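You operate a simulated robot arm through the tools that you are given. There is no shell and no other tool. Be economical: measure what you need, move in short steps, check, and stop when the job is done.

Carry out the task below with a simulated robot arm. There is one attempt and no reset: what you move stays moved.

TASK
Put things in order on the table top. At the end: the green masher stands where the blue glass stood; the grey folded cloth from the table top stands where the green masher stood; the pink brush from the table top stands on top of the white butter dish; the blue glass from the table top stands where the pink brush stood; whatever was shut is shut again. Leave all else as you found it, and nothing knocked over.
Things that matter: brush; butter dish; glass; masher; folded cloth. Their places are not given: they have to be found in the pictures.

It is judged by the outcome, as a careful person would: the job done as asked, and still so three seconds after it is handed in. It fails if anything else is knocked over, pushed out of place, dropped, spilled or broken.

THE ROBOT
A 7-joint arm with a two-finger parallel gripper, fixed in place. Base frame: the origin is at the foot of the arm, x ahead of it, y to its left, z up; the work surface is at about z = 0. Lengths are in m, angles in degrees, forces in N, time in s.
With the tool pointing down near the work surface it reaches from about 0.24 to 0.62 m from the base axis. Its first joint turns from -66.0 to 66.0 degrees. Payload 2.6 kg.
Tool frame: the origin (TCP) lies between the finger pads and is the grasp point; the fingertips stand 0.03 m ahead of it; z points along the fingers, y is the line along which they close. The gripper opens to 0.094 m. The fingers are 0.028 m wide and 0.01 m thick; the gripper's body (0.05 by 0.096 m) begins 0.055 m behind the TCP.
Orientation is that of the tool frame in the base frame, as a unit quaternion [x, y, z, w]. With the fingers straight down and closing along the base's y, the tool's x points along the base's -x, its y along +y and its z along -z.

THE INTERFACE
- The arm moves only by the tool nudge_tool. Its argument "increments" is text: rows parted by semicolons, each of 7 numbers parted by spaces: the shift along the tool's x, y, z in mm, then the turn, a rotation vector about the tool's x, y, z in degrees, then the finger opening in mm, from 0 to 94. In form: x y z ax ay az grip; .... A call has 1 to 10 rows; each row is the pose to reach, as a shift and turn from the pose commanded when the call began, along the tool's axes at that moment. A row lasts 0.2 s, in which the tool goes at most 0.05 m and 8.6 degrees; a call with a longer step from one row to the next is refused whole, and so is a gripper value outside its range. A pose out of reach is approached as far as the arm can. The call stops where the force on the tool passes 40 N (or 10 N more than at its start, if that is more) or the arm is blocked; 0.2 s more then pass. The fingers move at their own pace (about 0.072 m/s each) and stop on an object; they squeeze with about 21 N. The grip force told is the motor's: it shows also when the fingers shut on nothing. Time passes only in rows, and 0.2 s behind the last, so rows that repeat a pose let the fingers close. It gives the time, the measured TCP pose, the force on the tool (base axes), the opening and the grip force at its end, in the units of the frame above (readings bear some noise).
- Cameras (640 x 400 px; columns grow to the right, rows downward): "scene" is fixed at [0.0347, 0.4413, 0.5442]; the picture's right is [-0.75, -0.66, 0.00], its down [-0.49, 0.55, -0.68] and it looks along [0.45, -0.51, -0.74] (base axes); focal length 349 px, centre (320, 200). "wrist" rides on the gripper at [-0.037, 0, -0.058] in the tool frame; the picture's right is [0.00, -1.00, 0.00], its down [0.97, 0.00, -0.24] and it looks along [0.24, 0.00, 0.97] (tool axes); focal length 218 px, centre (320, 200).
- get_image(camera): a new picture of that camera. No time passes.
- probe_pixels(camera, pixels): for up to 12 pixels [column, row] of the newest picture of that camera ("zoom" is the newest enlarged one), the place [x, y, z] in the base frame of the surface seen there, good to about 0.003 m. No time passes.
- close_up(camera, box): a new picture of the part [left, top, right, bottom] of that camera's present view, enlarged. No time passes.
- hand_in(): hands the job in; it is judged then, once.

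Work in short steps. Measure before you move; look again where a grasp or a placing could have gone wrong, and mend it. You have 80 turns and 54 pictures in all, those below and enlarged ones among them. Open the gripper and draw the arm clear of the work before you hand the job in, unless the task says otherwise; then end with one line.

The tools are called after "Call:" as name(argument=value, ...) on one line, values as JSON. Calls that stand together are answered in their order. nudge_tool: Moves the arm, as the interface text tells. Its arguments: {"type":"object","properties":{"increments":{"type":"string"}},"required":["increments"]} The other tools are called the same way: get_image (camera) takes a picture; probe_pixels (camera, pixels) gives the place of the surface under pixels of a picture; close_up (camera, box) takes an enlarged picture of a part of a camera's view; hand_in () hands the job in.

At the start:

```text
t: 0.0
ee_pos: [0.3145, 0.2852, 0.274]
tool_rot: [-0.001, 1.0, 0.0, 0.0]
force: [0.3, 0.4, 0.1]
grip_width: 0.0942
grasp_force: 0.1
```

scene: 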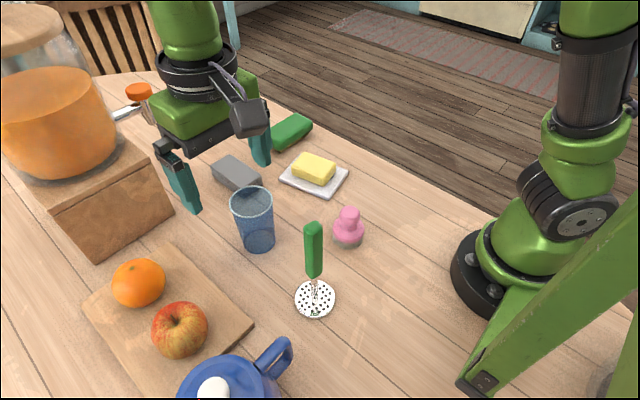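
wrist: 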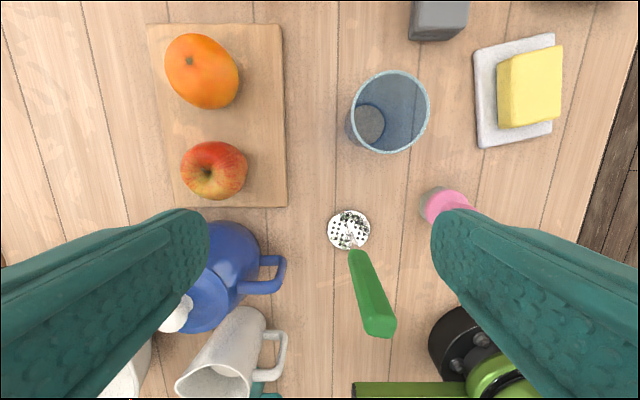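

I'll enlarge the central area first, and take points on the objects.

Call:
close_up(camera="scene", box=[180, 100, 400, 330])

Call:
probe_pixels(camera="scene", pixels=[[313, 227], [315, 268], [315, 300], [299, 300], [333, 300], [348, 212], [348, 238], [316, 160], [294, 178], [238, 165], [222, 170], [252, 183]])

Call:
probe_pixels(camera="wrist", pixels=[[349, 230], [378, 325], [355, 258], [447, 205], [390, 72], [428, 110], [352, 110], [390, 152], [437, 32], [528, 90], [482, 140], [548, 40]])

```text
1.74 times, centred on (290, 215) of scene
```

zoom: 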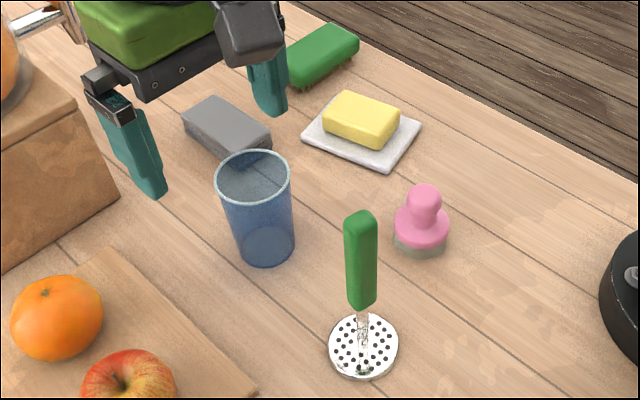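

```text
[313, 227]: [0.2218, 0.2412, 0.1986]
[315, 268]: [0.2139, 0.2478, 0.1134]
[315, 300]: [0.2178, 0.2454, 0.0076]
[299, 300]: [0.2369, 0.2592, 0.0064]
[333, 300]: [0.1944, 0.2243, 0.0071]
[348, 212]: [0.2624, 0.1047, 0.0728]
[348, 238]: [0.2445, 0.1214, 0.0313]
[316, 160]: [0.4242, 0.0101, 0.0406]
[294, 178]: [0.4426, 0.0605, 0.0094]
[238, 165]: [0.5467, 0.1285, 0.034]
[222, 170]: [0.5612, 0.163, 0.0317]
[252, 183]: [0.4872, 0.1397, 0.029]
```

```text
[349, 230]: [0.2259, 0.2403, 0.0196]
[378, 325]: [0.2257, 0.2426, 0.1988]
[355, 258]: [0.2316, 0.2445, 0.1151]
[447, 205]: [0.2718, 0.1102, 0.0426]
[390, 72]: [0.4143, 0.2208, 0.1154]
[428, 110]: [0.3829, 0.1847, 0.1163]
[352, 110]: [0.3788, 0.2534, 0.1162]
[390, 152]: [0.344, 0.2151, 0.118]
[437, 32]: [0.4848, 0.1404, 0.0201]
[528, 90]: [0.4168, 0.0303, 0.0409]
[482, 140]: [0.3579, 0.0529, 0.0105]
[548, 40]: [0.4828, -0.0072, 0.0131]
```

The objects are located roughly: brush near (0.26,0.11), glass (0.38,0.22), masher (0.22,0.243), cloth (0.52,0.145), dish (0.42,0.02). I'll take finer points on brush, glass base, cloth and butter in the zoom picture.

Call:
probe_pixels(camera="zoom", pixels=[[424, 187], [409, 198], [441, 200], [395, 222], [449, 224], [421, 243], [421, 254], [397, 240], [446, 243], [424, 210], [267, 263], [424, 222]])

Call:
probe_pixels(camera="zoom", pixels=[[340, 96], [325, 124], [379, 136], [398, 112], [212, 98], [183, 116], [240, 150], [270, 130], [304, 136], [386, 168], [420, 126], [380, 146]])

Call:
probe_pixels(camera="wrist", pixels=[[370, 122], [355, 122], [384, 122], [447, 196], [462, 200], [428, 205], [500, 62], [560, 48], [562, 118], [500, 128], [412, 20], [463, 5]])

```text
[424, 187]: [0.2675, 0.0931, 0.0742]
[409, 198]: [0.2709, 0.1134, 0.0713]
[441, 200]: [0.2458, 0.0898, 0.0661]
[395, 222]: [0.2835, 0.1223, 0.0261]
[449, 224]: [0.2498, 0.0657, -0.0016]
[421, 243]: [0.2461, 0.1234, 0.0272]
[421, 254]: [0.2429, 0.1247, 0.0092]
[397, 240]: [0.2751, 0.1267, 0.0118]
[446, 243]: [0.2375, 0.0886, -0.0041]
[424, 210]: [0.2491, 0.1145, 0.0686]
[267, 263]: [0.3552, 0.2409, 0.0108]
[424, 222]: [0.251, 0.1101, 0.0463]
```

```text
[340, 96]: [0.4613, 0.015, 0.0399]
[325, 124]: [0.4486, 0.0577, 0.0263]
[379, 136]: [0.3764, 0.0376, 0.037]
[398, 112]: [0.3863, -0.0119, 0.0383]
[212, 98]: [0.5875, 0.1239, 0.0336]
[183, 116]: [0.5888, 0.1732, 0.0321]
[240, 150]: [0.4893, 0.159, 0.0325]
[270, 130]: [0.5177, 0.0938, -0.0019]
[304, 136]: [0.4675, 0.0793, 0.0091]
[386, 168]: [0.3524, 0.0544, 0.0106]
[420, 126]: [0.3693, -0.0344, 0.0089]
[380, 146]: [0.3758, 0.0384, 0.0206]
```

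```text
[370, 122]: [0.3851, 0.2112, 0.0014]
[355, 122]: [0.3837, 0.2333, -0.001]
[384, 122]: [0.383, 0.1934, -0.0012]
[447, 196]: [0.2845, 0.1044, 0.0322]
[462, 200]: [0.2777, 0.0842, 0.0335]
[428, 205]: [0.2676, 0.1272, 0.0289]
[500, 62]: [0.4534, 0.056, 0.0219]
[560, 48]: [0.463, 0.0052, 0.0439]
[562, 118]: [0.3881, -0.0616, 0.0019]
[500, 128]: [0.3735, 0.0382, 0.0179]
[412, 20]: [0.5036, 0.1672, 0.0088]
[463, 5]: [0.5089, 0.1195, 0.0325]
```

Moving above the brush (centre ≈ (0.26,0.105)) to look at it from the wrist.

Call:
nudge_tool(increments="14 -45 0 0 0 0 94; 28 -90 0 0 0 0 94; 42 -135 0 0 0 0 94; 54 -180 0 0 0 0 94; 54 -180 45 0 0 0 94; 54 -180 90 0 0 0 94; 54 -180 90 0 0 0 94")

Call:
get_image(camera="wrist")

```text
t: 1.6
ee_pos: [0.2586, 0.1048, 0.1832]
tool_rot: [0.0, 1.0, 0.0, 0.0]
force: [-0.1, 0.3, 0.1]
grip_width: 0.0941
grasp_force: 0.1
```

```text
50 pictures are left
```

wrist: 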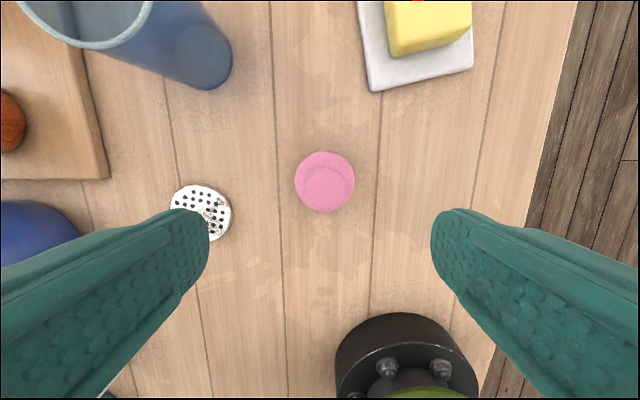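

The brush is at (325,182) in the wrist view; measuring it, plus the masher disc, glass base and butter.

Call:
probe_pixels(camera="wrist", pixels=[[326, 187], [305, 187], [347, 187], [297, 180], [352, 180], [325, 155], [325, 208], [325, 165], [201, 200], [203, 90], [230, 65], [391, 55]])

```text
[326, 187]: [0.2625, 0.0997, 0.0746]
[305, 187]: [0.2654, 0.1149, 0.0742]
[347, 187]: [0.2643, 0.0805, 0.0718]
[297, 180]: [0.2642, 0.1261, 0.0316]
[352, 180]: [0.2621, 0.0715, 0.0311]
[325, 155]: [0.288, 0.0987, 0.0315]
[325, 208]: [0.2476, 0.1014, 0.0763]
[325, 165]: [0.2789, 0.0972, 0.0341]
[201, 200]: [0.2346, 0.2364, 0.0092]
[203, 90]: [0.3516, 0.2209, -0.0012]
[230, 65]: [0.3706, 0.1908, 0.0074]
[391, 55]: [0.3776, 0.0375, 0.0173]
```

Brush knob centre (0.2625,0.0995), top z 0.075, disc top 0.032. Descend to TCP z≈0.068 and close.

Call:
nudge_tool(increments="-4 -5 40 0 0 0 94; -4 -5 80 0 0 0 94; -4 -5 105 0 0 0 80; -4 -5 115 0 0 0 70; -4 -5 115 0 0 0 40; -4 -5 115 0 0 0 20; -4 -5 115 0 0 0 20; -4 -5 115 0 0 0 20")

Call:
get_image(camera="wrist")

```text
t: 3.4
ee_pos: [0.262, 0.1035, 0.0704]
tool_rot: [0.0, 1.0, 0.0, 0.0]
force: [0.6, 0.2, -0.4]
grip_width: 0.0326
grasp_force: 20.6
```

```text
49 pictures are left
```

wrist: 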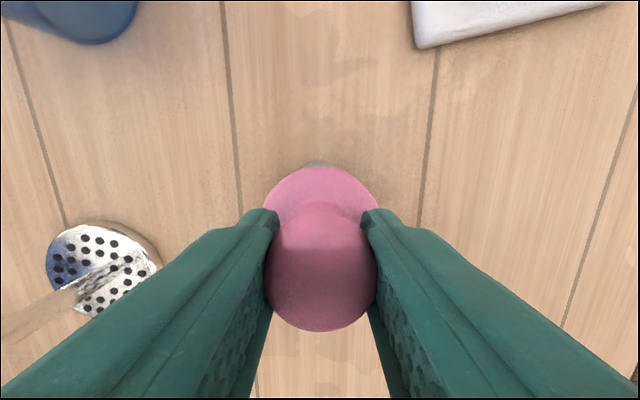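

The brush is gripped (width 33 mm). Lift, carry to over the butter (0.418,0.023), and stop to check.

Call:
nudge_tool(increments="0 0 -35 0 0 0 20; 0 0 -70 0 0 0 20; 0 0 -100 0 0 0 20; -40 -20 -100 0 0 0 20; -80 -40 -100 0 0 0 20; -120 -60 -100 0 0 0 20; -156 -80 -100 0 0 0 20; -156 -80 -100 0 0 0 20")

Call:
get_image(camera="wrist")

Call:
get_image(camera="scene")

```text
t: 5.2
ee_pos: [0.4193, 0.0208, 0.1664]
tool_rot: [-0.001, 1.0, 0.0, 0.0]
force: [-0.2, 0.6, -1.5]
grip_width: 0.0324
grasp_force: 21.2
```

```text
48 pictures are left
```

wrist: 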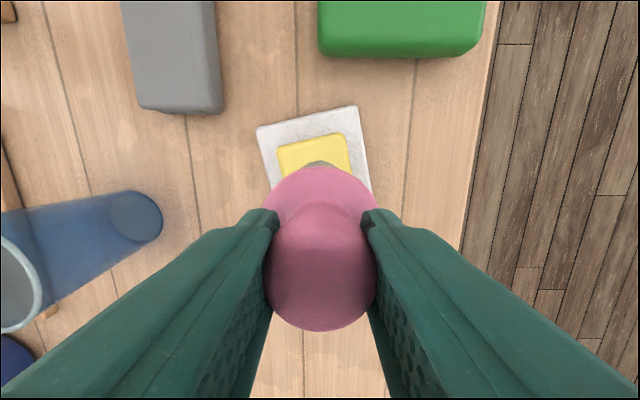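

```text
47 pictures are left
```

scene: 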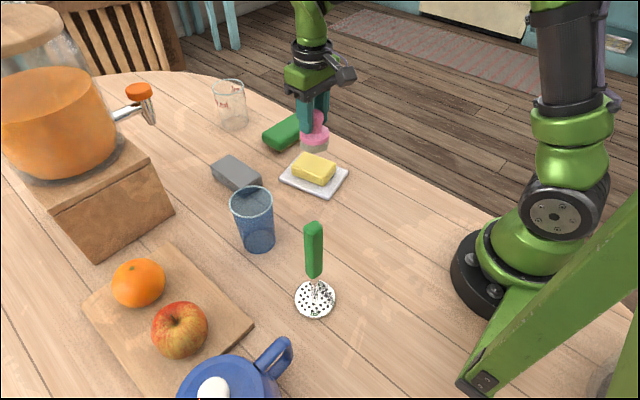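

Butter far edge is visible at (280–345, 135–150) in the wrist view; probe it and the scene view's top corners for the exact centre.

Call:
probe_pixels(camera="wrist", pixels=[[283, 152], [340, 138], [312, 145], [258, 130], [356, 110]])

Call:
probe_pixels(camera="scene", pixels=[[304, 155], [294, 170], [323, 178], [334, 166], [314, 166], [308, 137], [282, 178], [324, 196], [347, 176]])

```text
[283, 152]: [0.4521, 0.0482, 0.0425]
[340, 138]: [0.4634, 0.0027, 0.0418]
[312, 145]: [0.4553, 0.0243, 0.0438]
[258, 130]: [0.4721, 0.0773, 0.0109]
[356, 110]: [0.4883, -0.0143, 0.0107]
```

```text
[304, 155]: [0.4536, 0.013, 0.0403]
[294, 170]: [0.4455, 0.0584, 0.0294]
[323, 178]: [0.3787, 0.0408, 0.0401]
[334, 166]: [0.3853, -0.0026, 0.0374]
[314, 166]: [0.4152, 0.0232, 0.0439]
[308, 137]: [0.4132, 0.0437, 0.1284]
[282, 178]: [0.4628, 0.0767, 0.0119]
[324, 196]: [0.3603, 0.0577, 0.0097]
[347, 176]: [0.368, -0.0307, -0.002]
```

The tool is centred over the butter (0.419,0.021), top at z≈0.042. Lower 56 mm to nearly touch.

Call:
nudge_tool(increments="0 0 25 0 0 0 20; 0 0 45 0 0 0 20; 0 0 53 0 0 0 20; 0 0 56 0 0 0 20; 0 0 56 0 0 0 20")

Call:
close_up(camera="scene", box=[250, 90, 380, 210])

```text
t: 6.4
ee_pos: [0.4178, 0.0203, 0.1139]
tool_rot: [0.001, 1.0, 0.0, 0.001]
force: [-5.6, 0.3, 14.9]
grip_width: 0.0324
grasp_force: 21.0
```

```text
3.33 times, centred on (315, 150) of scene
```

zoom: 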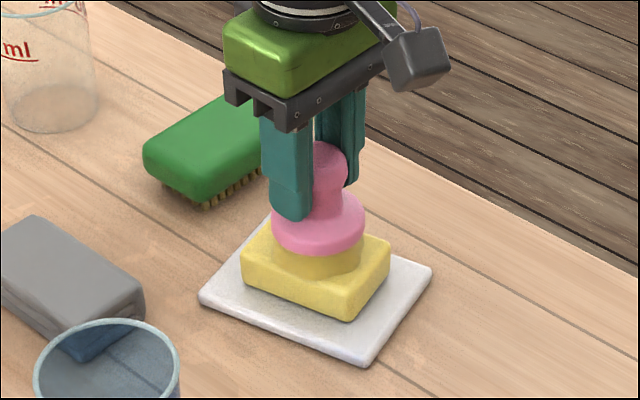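

Contact made (15 N, rise 43.5 mm), brush is centred on the butter. Ease up slightly and open, then rise.

Call:
nudge_tool(increments="0 0 -1.5 0 0 0 20; 0 0 -1.5 0 0 0 40; 0 0 -1.5 0 0 0 60; 0 0 -1.5 0 0 0 80; 0 0 -40 0 0 0 80; 0 0 -80 0 0 0 94; 0 0 -110 0 0 0 94; 0 0 -110 0 0 0 94")

Call:
close_up(camera="scene", box=[180, 90, 400, 330])

```text
t: 8.2
ee_pos: [0.4177, 0.0218, 0.2228]
tool_rot: [0.0, 1.0, -0.001, 0.0]
force: [0.2, 0.4, 0.0]
grip_width: 0.094
grasp_force: 0.1
```

```text
1.67 times, centred on (290, 210) of scene
```

zoom: 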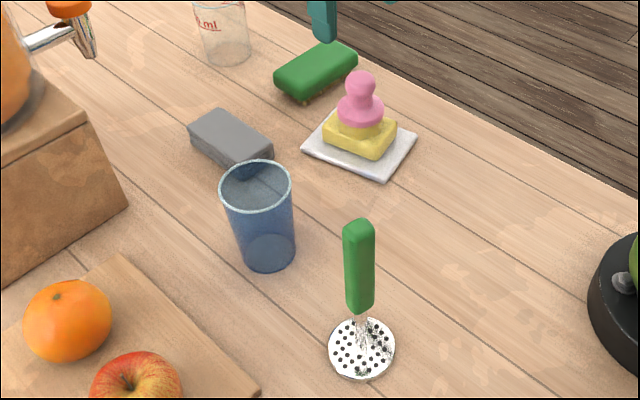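

Brush stands well. Next the glass: move above (0.379,0.219) and look.

Call:
nudge_tool(increments="8 48 0 0 0 0 94; 16 96 0 0 0 0 94; 24 144 0 0 0 0 94; 38 190 0 0 0 0 94; 38 197 0 0 0 0 94; 38 197 0 0 0 0 94")

Call:
get_image(camera="wrist")

```text
t: 9.6
ee_pos: [0.3839, 0.2183, 0.2214]
tool_rot: [0.0, 1.0, 0.001, 0.0]
force: [-0.2, 0.4, -0.4]
grip_width: 0.094
grasp_force: 0.1
```

```text
44 pictures are left
```

wrist: 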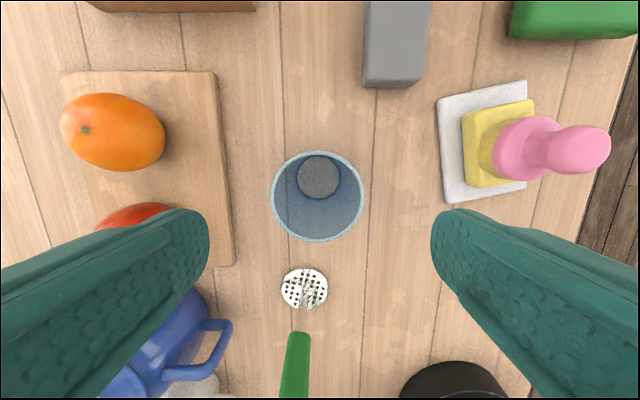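

Call:
probe_pixels(camera="wrist", pixels=[[318, 153], [317, 241], [273, 197], [361, 197], [319, 178], [319, 160], [319, 196], [300, 178], [338, 178], [297, 340], [305, 288], [304, 270]])

```text
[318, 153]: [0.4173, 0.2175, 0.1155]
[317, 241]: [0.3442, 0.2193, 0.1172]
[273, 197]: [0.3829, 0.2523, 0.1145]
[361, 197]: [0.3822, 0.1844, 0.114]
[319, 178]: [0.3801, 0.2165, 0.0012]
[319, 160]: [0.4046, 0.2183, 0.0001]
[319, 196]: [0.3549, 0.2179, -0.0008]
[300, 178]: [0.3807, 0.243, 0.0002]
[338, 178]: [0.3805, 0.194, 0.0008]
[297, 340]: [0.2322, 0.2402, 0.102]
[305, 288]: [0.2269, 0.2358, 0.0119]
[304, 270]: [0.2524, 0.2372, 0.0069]
```

Glass centre (0.380,0.218), rim Ø 0.072, height 0.116. Descend to TCP z≈0.08 and close.

Call:
nudge_tool(increments="4 0 45 0 0 0 94; 4 0 90 0 0 0 94; 4 0 125 0 0 0 94; 4 0 141 0 0 0 94; 4 0 141 0 0 0 75; 4 0 141 0 0 0 60; 4 0 141 0 0 0 55; 4 0 141 0 0 0 55")

Call:
get_image(camera="wrist")

```text
t: 11.4
ee_pos: [0.3781, 0.2159, 0.0821]
tool_rot: [-0.001, 1.0, 0.0, 0.0]
force: [0.4, 1.1, 0.2]
grip_width: 0.0733
grasp_force: 20.7
```

```text
43 pictures are left
```

wrist: 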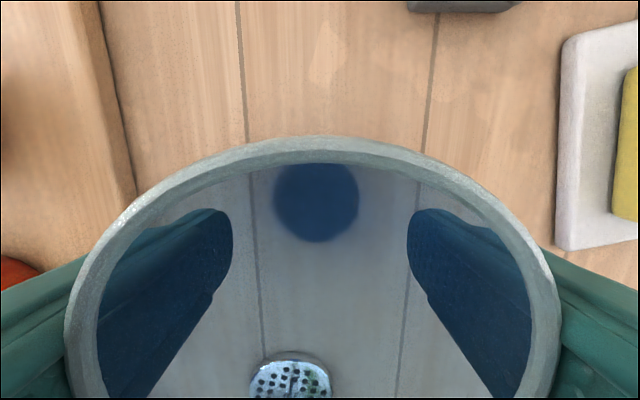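

Glass gripped. Lift 60 mm, carry diagonally to the brush's old spot (0.262,0.101), and stop above it.

Call:
nudge_tool(increments="0 0 -30 0 0 0 55; 0 0 -60 0 0 0 55; 28 -29 -60 0 0 0 55; 57 -58 -60 0 0 0 55; 86 -88 -60 0 0 0 55; 115 -116 -60 0 0 0 55; 115 -116 -60 0 0 0 55")

Call:
get_image(camera="scene")

```text
t: 13.0
ee_pos: [0.2602, 0.1014, 0.1412]
tool_rot: [0.001, 1.0, -0.001, -0.001]
force: [-0.3, -0.1, -2.2]
grip_width: 0.0737
grasp_force: 20.6
```

```text
42 pictures are left
```

scene: 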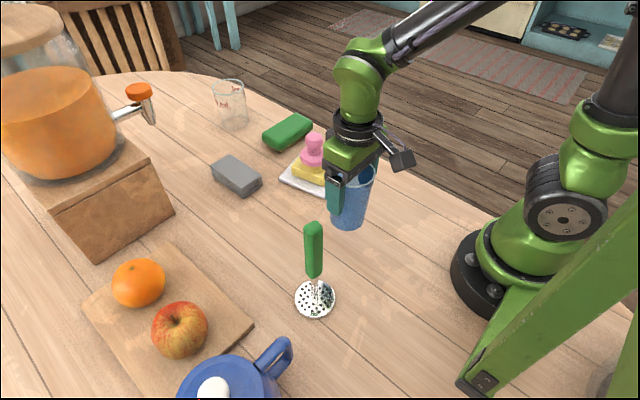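

Held upright, position good. Lower 59 mm.

Call:
nudge_tool(increments="0 0 30 0 0 0 55; 0 0 50 0 0 0 55; 0 0 57 0 0 0 55; 0 0 59.5 0 0 0 55; 0 0 59.5 0 0 0 55")

```text
t: 14.2
ee_pos: [0.2625, 0.1047, 0.0818]
tool_rot: [0.001, 1.0, 0.0, 0.002]
force: [-0.1, 2.5, 12.5]
grip_width: 0.0728
grasp_force: 20.7
```

Contact with the table (12 N). Open and rise straight up.

Call:
nudge_tool(increments="0 0 -1 0 0 0 75; 0 0 -1 0 0 0 94; 0 0 -1 0 0 0 94; 0 0 -35 0 0 0 94; 0 0 -80 0 0 0 94; 0 0 -125 0 0 0 94; 0 0 -170 0 0 0 94; 0 0 -190 0 0 0 94; 0 0 -190 0 0 0 94")

Call:
get_image(camera="scene")

Call:
get_image(camera="wrist")

```text
t: 16.2
ee_pos: [0.2629, 0.1048, 0.2689]
tool_rot: [0.001, 1.0, -0.001, -0.001]
force: [-0.2, -0.3, 0.7]
grip_width: 0.0942
grasp_force: 0.0
```

```text
41 pictures are left
```

scene: 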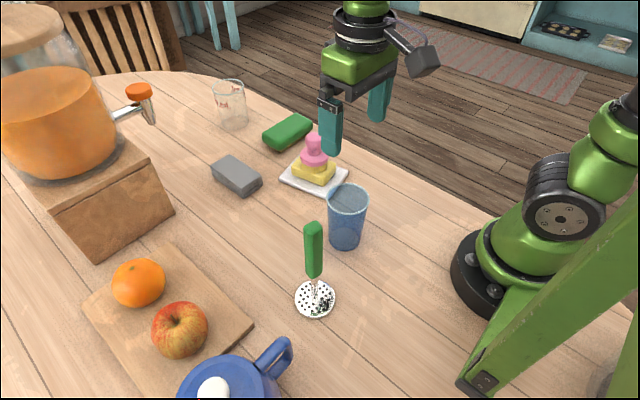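

```text
40 pictures are left
```

wrist: 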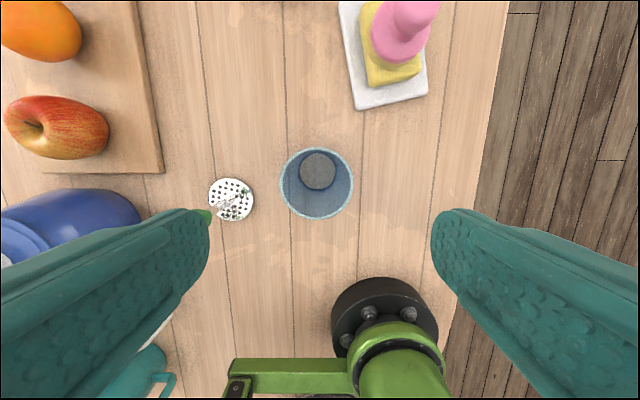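

Call:
probe_pixels(camera="wrist", pixels=[[317, 149], [316, 218], [281, 184], [352, 184], [318, 172], [231, 180], [231, 219], [210, 199], [252, 200]])

Call:
close_up(camera="scene", box=[265, 215, 365, 330])

```text
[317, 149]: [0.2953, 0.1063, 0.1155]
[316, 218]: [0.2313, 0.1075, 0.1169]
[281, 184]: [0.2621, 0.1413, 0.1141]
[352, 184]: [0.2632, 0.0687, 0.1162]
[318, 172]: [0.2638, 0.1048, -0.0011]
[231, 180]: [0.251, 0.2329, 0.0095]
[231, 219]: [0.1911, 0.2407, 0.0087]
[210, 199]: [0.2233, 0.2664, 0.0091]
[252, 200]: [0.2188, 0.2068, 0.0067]
```

```text
3.48 times, centred on (315, 272) of scene
```

zoom: 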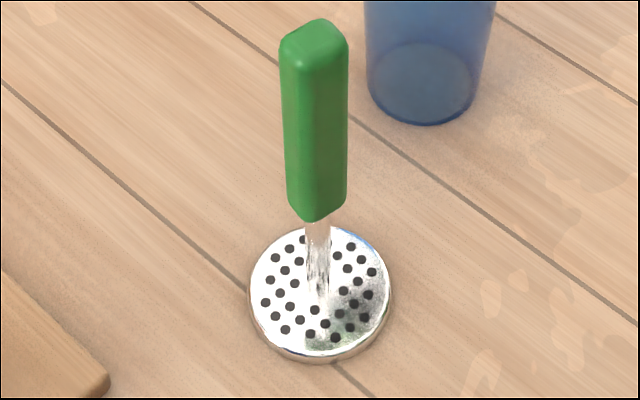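

Glass is well placed. Now go over the masher (0.222,0.239), high, to see the handle's orientation.

Call:
nudge_tool(increments="0 0 -25 0 0 0 94; 10 40 -35 0 0 0 94; 20 85 -35 0 0 0 94; 34 125 -35 0 0 0 94; 41 135 -35 0 0 0 94; 41 135 -35 0 0 0 94")

Call:
get_image(camera="wrist")

```text
t: 17.6
ee_pos: [0.22, 0.2346, 0.3084]
tool_rot: [0.0, 1.0, -0.001, -0.001]
force: [0.2, 0.5, 0.4]
grip_width: 0.094
grasp_force: 0.0
```

```text
38 pictures are left
```

wrist: 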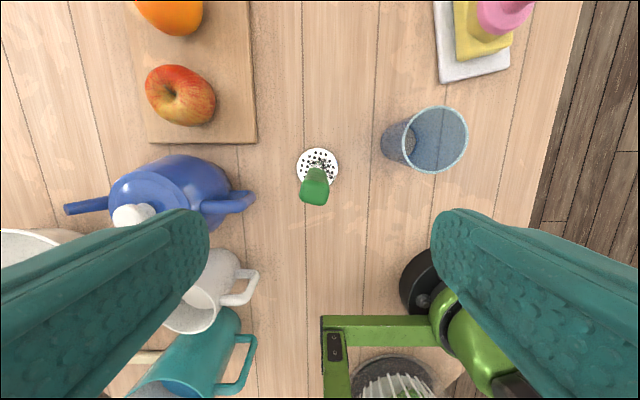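

Call:
close_up(camera="wrist", box=[280, 140, 360, 215])

Call:
probe_pixels(camera="wrist", pixels=[[314, 195], [303, 195], [324, 195], [314, 203], [314, 185], [234, 200], [248, 195]])

```text
5.33 times, centred on (320, 178) of wrist
```

zoom: 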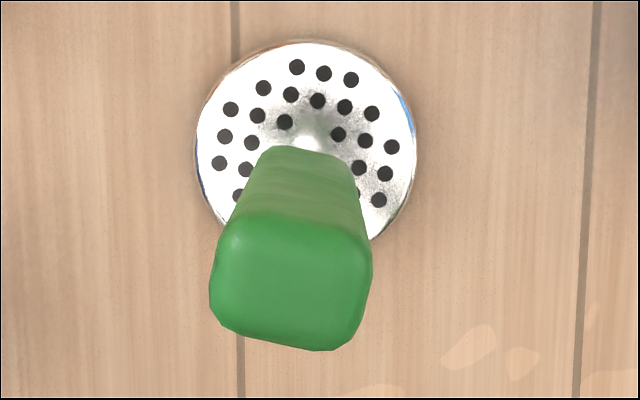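

```text
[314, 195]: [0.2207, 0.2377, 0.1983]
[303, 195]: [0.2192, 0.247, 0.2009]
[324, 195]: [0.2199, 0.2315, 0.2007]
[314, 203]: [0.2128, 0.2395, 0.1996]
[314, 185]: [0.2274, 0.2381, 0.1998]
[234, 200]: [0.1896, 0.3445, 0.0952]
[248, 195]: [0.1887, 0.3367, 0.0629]
```

Handle top centre (0.220,0.239), z 0.2, rotated ~10°. Turn the tool 10° about its z, descend to TCP z≈0.158, and grip the handle.

Call:
nudge_tool(increments="0 3 20 0 0 5 94; 0 3 60 0 0 10 94; 0 3 100 0 0 10 94; 0 3 135 0 0 10 80; 0 3 150 0 0 10 60; 0 3 150 0 0 10 40; 0 3 150 0 0 10 20; 0 3 150 0 0 10 10; 0 3 150 0 0 10 10")

Call:
get_image(camera="wrist")

Call:
get_image(camera="scene")

```text
t: 19.6
ee_pos: [0.2212, 0.2403, 0.157]
tool_rot: [0.087, 0.996, 0.0, 0.0]
force: [0.2, 0.1, -0.2]
grip_width: 0.028
grasp_force: 21.2
```

```text
36 pictures are left
```

wrist: 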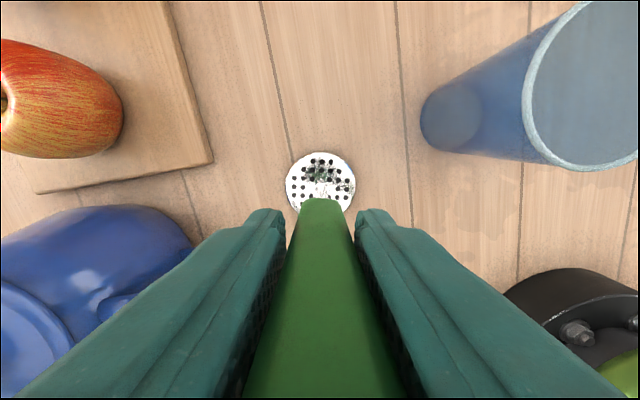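

```text
35 pictures are left
```

scene: 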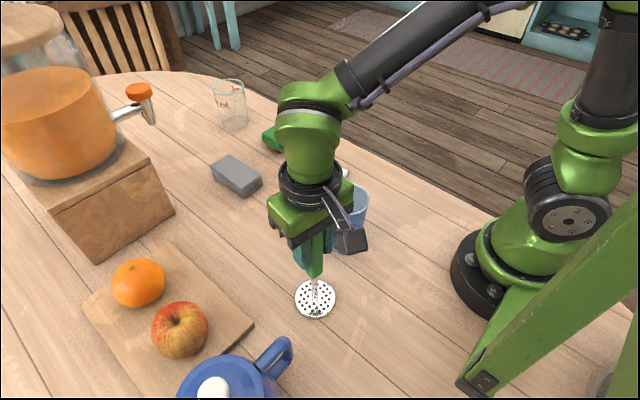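

Gripped (28 mm). Lift 40 mm and carry to the glass's old spot (0.380,0.218).

Call:
nudge_tool(increments="0 0 -20 0 0 0 10; 0 0 -40 0 0 0 10; -40 1.5 -40 0 0 0 10; -80 3 -40 0 0 0 10; -120 4.5 -40 0 0 0 10; -160 6 -40 0 0 0 10; -160 6 -40 0 0 0 10")

Call:
get_image(camera="scene")

```text
t: 21.2
ee_pos: [0.3803, 0.2152, 0.1992]
tool_rot: [0.087, 0.996, 0.0, 0.0]
force: [0.0, 0.0, -2.1]
grip_width: 0.0278
grasp_force: 21.3
```

```text
34 pictures are left
```

scene: 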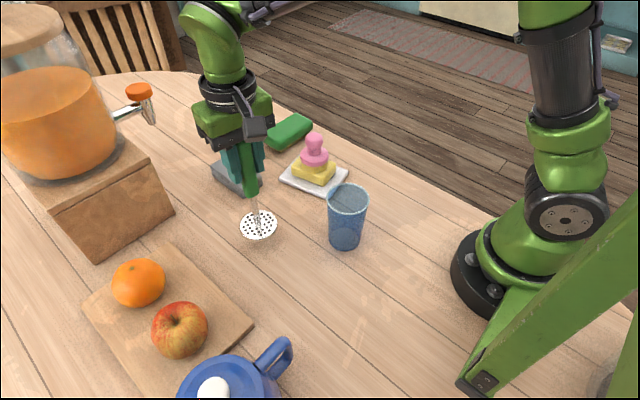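

Lower it 40 mm onto the table.

Call:
nudge_tool(increments="0 2 20 0 0 0 10; 0 2 34 0 0 0 10; 0 2 39 0 0 0 10; 0 2 40 0 0 0 10; 0 2 40 0 0 0 10")

Call:
close_up(camera="scene", box=[190, 130, 320, 260])

```text
t: 22.4
ee_pos: [0.381, 0.2185, 0.1553]
tool_rot: [0.088, 0.996, 0.0, 0.0]
force: [-0.7, -0.5, -2.4]
grip_width: 0.0281
grasp_force: 20.7
```

```text
3.08 times, centred on (255, 195) of scene
```

zoom: 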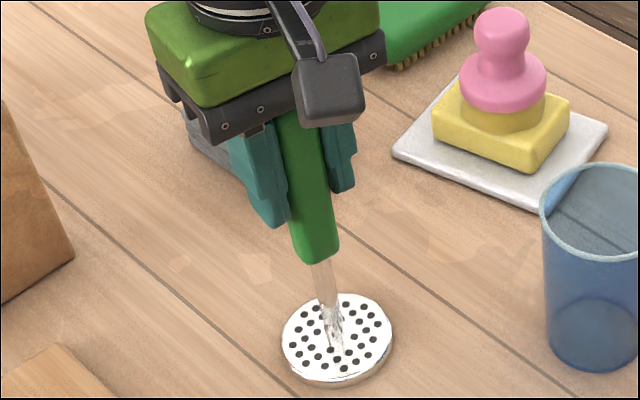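

Weight still hangs (−2.4 N), so not yet touching. Lower a little more.

Call:
nudge_tool(increments="0 0 1 0 0 0 10; 0 0 2 0 0 0 10; 0 0 2 0 0 0 10")

```text
t: 23.2
ee_pos: [0.381, 0.2182, 0.1563]
tool_rot: [0.087, 0.996, 0.001, 0.001]
force: [-0.1, -3.1, 13.9]
grip_width: 0.0281
grasp_force: 20.7
```

Contact now. Ease up 1 mm, open and rise straight.

Call:
nudge_tool(increments="0 0 -1 0 0 0 10; 0 0 -1 0 0 0 40; 0 0 -1 0 0 0 65; 0 0 -1 0 0 0 94; 0 0 -1 0 0 0 94; 0 0 -40 0 0 0 94; 0 0 -80 0 0 0 94; 0 0 -110 0 0 0 94; 0 0 -110 0 0 0 94")

Call:
get_image(camera="scene")

Call:
get_image(camera="wrist")

```text
t: 25.2
ee_pos: [0.3843, 0.2188, 0.2644]
tool_rot: [0.087, 0.996, 0.0, 0.0]
force: [-0.1, -0.5, 0.6]
grip_width: 0.0941
grasp_force: 0.1
```

```text
32 pictures are left
```

scene: 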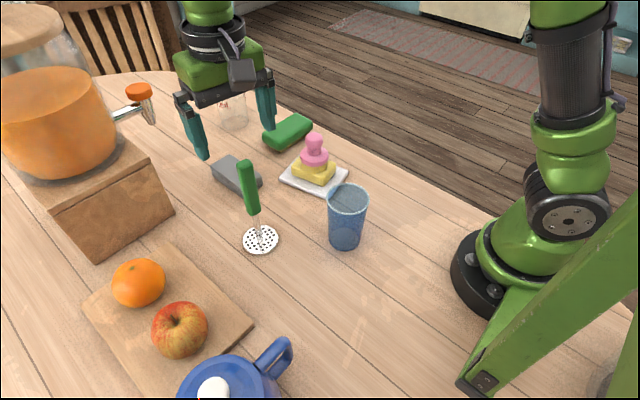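

```text
31 pictures are left
```

wrist: 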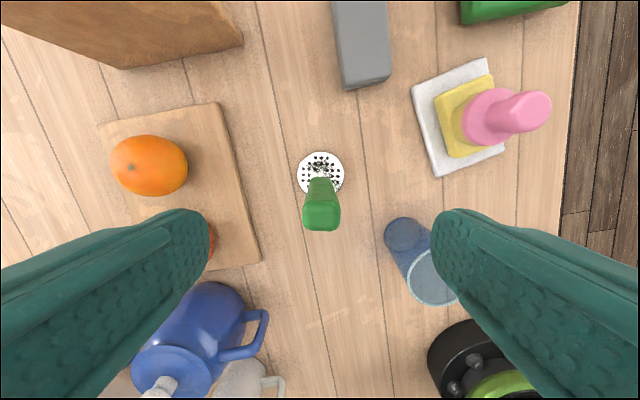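

Masher stands. Before reaching for the cloth, probe it and the dispenser tap and box for clearance.

Call:
probe_pixels(camera="scene", pixels=[[140, 91], [150, 115], [173, 208], [130, 145], [229, 156], [212, 170], [213, 178], [262, 176], [230, 110], [288, 133], [262, 240]])

Call:
probe_pixels(camera="wrist", pixels=[[343, 78], [390, 68], [332, 3], [384, 3], [242, 38], [220, 5], [345, 88], [388, 78], [321, 215], [320, 155]])

```text
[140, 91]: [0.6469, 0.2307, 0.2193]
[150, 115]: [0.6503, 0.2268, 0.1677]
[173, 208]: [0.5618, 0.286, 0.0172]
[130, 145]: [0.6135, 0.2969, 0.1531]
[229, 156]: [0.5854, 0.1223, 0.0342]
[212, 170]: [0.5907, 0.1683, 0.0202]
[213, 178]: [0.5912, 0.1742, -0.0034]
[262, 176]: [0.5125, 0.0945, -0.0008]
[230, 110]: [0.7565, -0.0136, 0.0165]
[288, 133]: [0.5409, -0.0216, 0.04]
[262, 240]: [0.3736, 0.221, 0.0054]
```

```text
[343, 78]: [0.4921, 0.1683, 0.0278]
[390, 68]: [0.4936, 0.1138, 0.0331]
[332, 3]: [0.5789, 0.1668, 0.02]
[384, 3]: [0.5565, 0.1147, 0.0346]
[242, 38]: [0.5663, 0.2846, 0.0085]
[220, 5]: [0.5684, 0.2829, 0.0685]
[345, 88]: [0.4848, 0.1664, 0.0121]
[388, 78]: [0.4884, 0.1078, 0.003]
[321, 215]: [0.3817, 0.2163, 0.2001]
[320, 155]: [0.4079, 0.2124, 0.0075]
```

Cloth centre ≈ (0.538,0.141), 0.10×0.055, top 0.033; tap is clear. Move over it, turning back 10°, and look.

Call:
nudge_tool(increments="-40 -12 0 0 0 -3 94; -80 -25 0 0 0 -6 94; -125 -38 0 0 0 -10 94; -165 -50 0 0 0 -10 94; -165 -50 40 0 0 -10 94; -165 -50 75 0 0 -10 94; -165 -50 75 0 0 -10 94")

Call:
get_image(camera="wrist")

Call:
get_image(camera="scene")

```text
t: 26.8
ee_pos: [0.534, 0.1401, 0.19]
tool_rot: [0.0, 1.0, 0.0, 0.0]
force: [-0.7, -0.4, 0.6]
grip_width: 0.0938
grasp_force: 0.1
```

```text
30 pictures are left
```

wrist: 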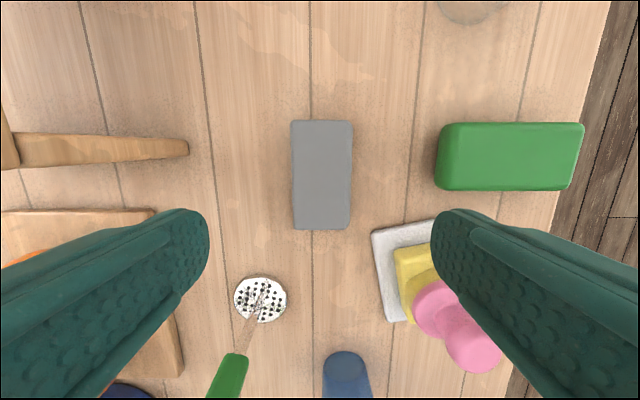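

```text
29 pictures are left
```

scene: 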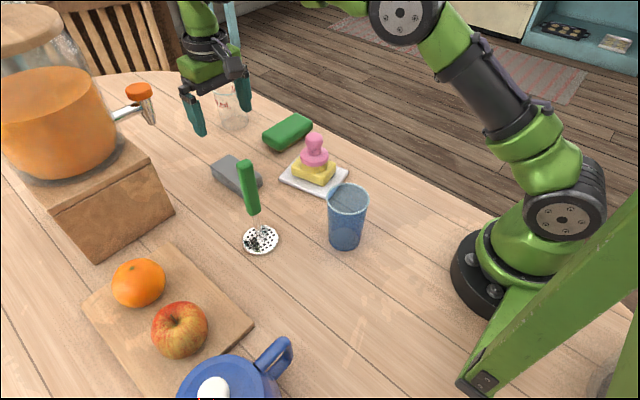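

Call:
probe_pixels(camera="wrist", pixels=[[292, 123], [351, 123], [293, 227], [349, 227], [320, 175], [438, 155], [374, 234], [188, 148], [294, 175], [351, 175]])

```text
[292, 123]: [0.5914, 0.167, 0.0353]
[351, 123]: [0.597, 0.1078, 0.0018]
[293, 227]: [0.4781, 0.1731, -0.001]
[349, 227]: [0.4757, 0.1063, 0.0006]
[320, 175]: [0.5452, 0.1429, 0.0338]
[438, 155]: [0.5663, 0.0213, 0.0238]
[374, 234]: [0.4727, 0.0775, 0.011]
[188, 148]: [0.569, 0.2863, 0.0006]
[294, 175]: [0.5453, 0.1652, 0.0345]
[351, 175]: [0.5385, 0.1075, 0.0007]
```

Clearances are good (green scrubber at y 0.021, dish corner 0.077). Descend to TCP z≈0.037 and close on the cloth.

Call:
nudge_tool(increments="-4 1 45 0 0 0 90; -4 1 90 0 0 0 90; -4 1 130 0 0 0 90; -4 1 145 0 0 0 90; -4 1 152 0 0 0 90; -4 1 152 0 0 0 60; -4 1 152 0 0 0 40; -4 1 152 0 0 0 30; -4 1 152 0 0 0 30")

Call:
get_image(camera="wrist")

```text
t: 28.8
ee_pos: [0.5393, 0.1427, 0.0381]
tool_rot: [0.0, 1.0, 0.0, 0.001]
force: [2.1, -1.4, 8.8]
grip_width: 0.0591
grasp_force: 21.2
```

```text
28 pictures are left
```

wrist: 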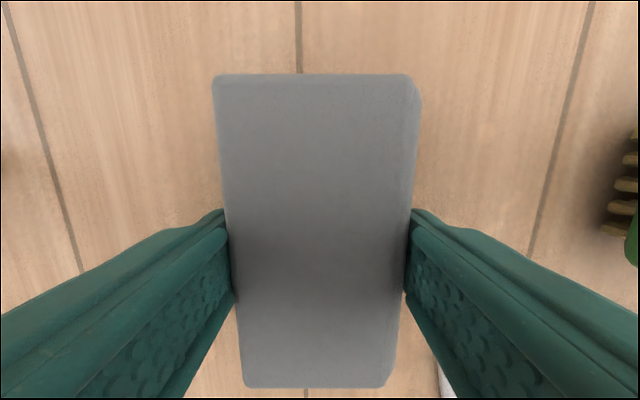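

Cloth gripped (59 mm). Lift straight up to TCP z≈0.28, above the masher's top.

Call:
nudge_tool(increments="0 0 -30 0 0 0 30; 0 0 -70 0 0 0 30; 0 0 -110 0 0 0 30; 0 0 -150 0 0 0 30; 0 0 -190 0 0 0 30; 0 0 -235 0 0 0 30; 0 0 -235 0 0 0 30")

Call:
get_image(camera="scene")

```text
t: 30.4
ee_pos: [0.5371, 0.1443, 0.2715]
tool_rot: [0.0, 1.0, 0.0, 0.0]
force: [-0.5, 0.7, -1.8]
grip_width: 0.0591
grasp_force: 20.7
```

```text
27 pictures are left
```

scene: 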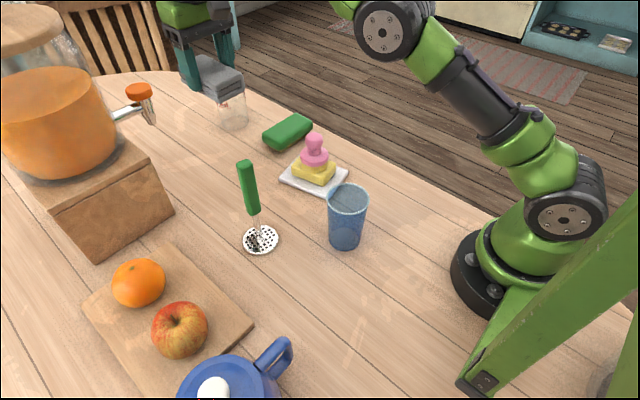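

Carry at this height, bending past the masher on the glass side, to over (0.221,0.239).

Call:
nudge_tool(increments="45 -7 0 0 0 0 30; 90 -14 0 0 0 0 30; 137 -20 0 0 0 0 30; 180 0 0 0 0 0 30; 222 22 0 0 0 0 30; 258 46 0 0 0 0 30; 290 72 0 0 0 0 30; 317 97 0 0 0 0 30; 317 97 0 0 0 0 30")

Call:
get_image(camera="wrist")

Call:
get_image(camera="scene")

```text
t: 32.4
ee_pos: [0.2193, 0.243, 0.2716]
tool_rot: [0.0, 1.0, 0.0, 0.0]
force: [-0.6, 0.4, -1.3]
grip_width: 0.059
grasp_force: 21.4
```

```text
26 pictures are left
```

wrist: 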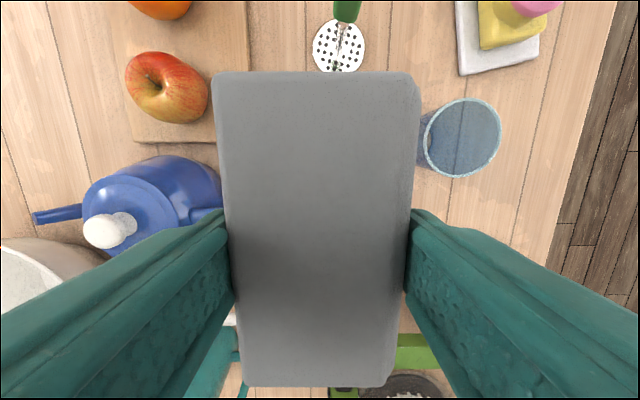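

```text
25 pictures are left
```

scene: 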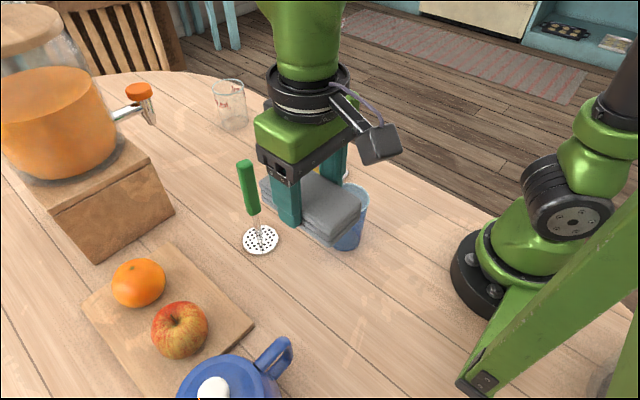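

Probe the nearby board corner, the jug handle and the glass for descent clearance.

Call:
probe_pixels(camera="scene", pixels=[[253, 325], [230, 300], [290, 345], [285, 355], [275, 345], [262, 365], [250, 318], [263, 240]])

```text
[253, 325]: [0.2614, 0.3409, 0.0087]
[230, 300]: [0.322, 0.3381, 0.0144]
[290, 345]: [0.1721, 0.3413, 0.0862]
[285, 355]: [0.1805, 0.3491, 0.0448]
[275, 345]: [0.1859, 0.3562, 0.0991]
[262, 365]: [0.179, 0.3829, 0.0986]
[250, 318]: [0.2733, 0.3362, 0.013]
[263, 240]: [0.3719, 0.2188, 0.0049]
```

Plenty of room (handle at y≥0.335, board at y≥0.33). Descend 228 mm.

Call:
nudge_tool(increments="0 -1 45 0 0 0 30; 0 -1 90 0 0 0 30; 0 -1 135 0 0 0 30; 0 -1 175 0 0 0 30; 0 -1 205 0 0 0 30; 0 -1 222 0 0 0 30; 0 -1 229 0 0 0 30; 0 -1 229 0 0 0 30")

Call:
get_image(camera="scene")

```text
t: 34.2
ee_pos: [0.2212, 0.2388, 0.0452]
tool_rot: [0.0, 1.0, 0.0, -0.001]
force: [0.1, -0.4, -0.9]
grip_width: 0.0588
grasp_force: 20.5
```

```text
24 pictures are left
```

scene: 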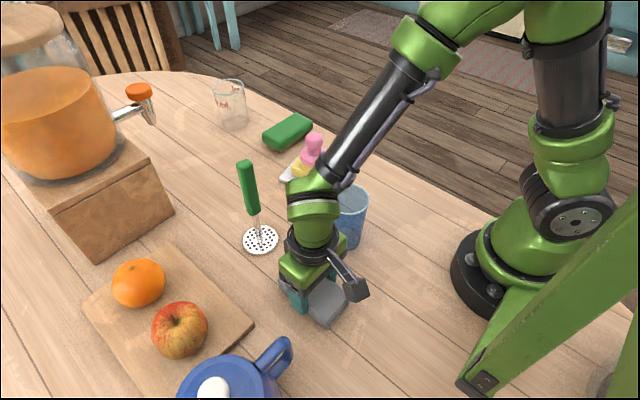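

Lower the last few millimetres till contact.

Call:
nudge_tool(increments="0 0 3 0 0 0 30; 0 0 5 0 0 0 30; 0 0 6 0 0 0 30; 0 0 6 0 0 0 30")

```text
t: 35.2
ee_pos: [0.2214, 0.2396, 0.0393]
tool_rot: [0.001, 1.0, 0.001, 0.001]
force: [-6.0, -3.4, 29.6]
grip_width: 0.0592
grasp_force: 20.7
```

Firm contact. Ease up 1.5 mm, open, and rise straight.

Call:
nudge_tool(increments="0 0 -1.5 0 0 0 30; 0 0 -1.5 0 0 0 60; 0 0 -1.5 0 0 0 90; 0 0 -1.5 0 0 0 90; 0 0 -40 0 0 0 90; 0 0 -85 0 0 0 90; 0 0 -130 0 0 0 90; 0 0 -175 0 0 0 90; 0 0 -220 0 0 0 90; 0 0 -250 0 0 0 90")

Call:
get_image(camera="scene")

Call:
get_image(camera="wrist")

```text
t: 37.4
ee_pos: [0.2185, 0.2395, 0.2877]
tool_rot: [-0.001, 1.0, 0.0, 0.0]
force: [0.3, 0.3, -0.6]
grip_width: 0.0902
grasp_force: 0.0
```

```text
23 pictures are left
```

scene: 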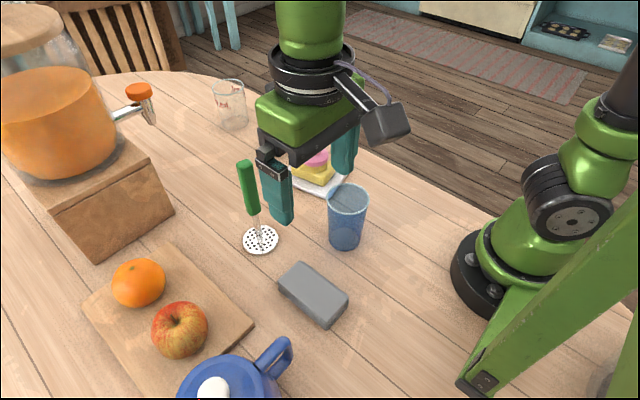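

```text
22 pictures are left
```

wrist: 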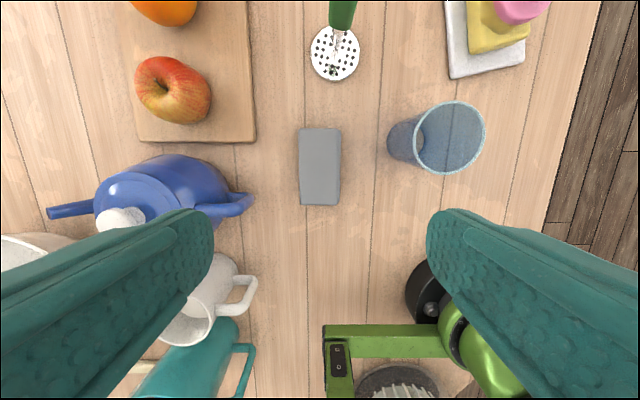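

Cloth is in place. Draw the arm up and clear, then check the brush and everything a last time.

Call:
nudge_tool(increments="0 0 -30 0 0 0 94; -30 25 -40 0 0 0 94; -70 45 -40 0 0 0 94; -95 46 -40 0 0 0 94; -95 46 -40 0 0 0 94")

Call:
get_image(camera="scene")

Call:
get_image(camera="wrist")

```text
t: 38.6
ee_pos: [0.316, 0.2837, 0.3278]
tool_rot: [0.0, 1.0, 0.0, 0.001]
force: [-0.5, 0.2, -0.4]
grip_width: 0.0937
grasp_force: 0.0
```

```text
21 pictures are left
```

scene: 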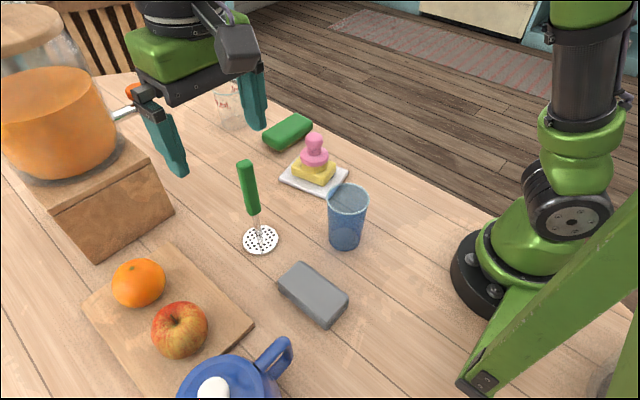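

```text
20 pictures are left
```

wrist: 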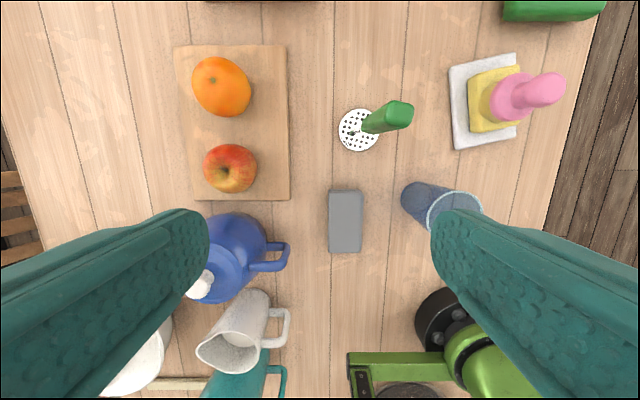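

All four objects stand at their targets, nothing else has moved, and the arm is clear. I'm handing in.

Call:
hand_in()

```text
The job is handed in.
```

The masher, cloth, brush and glass are all standing in the places you asked for. Nothing was knocked over, nothing needed opening or shutting, and the job is handed in.
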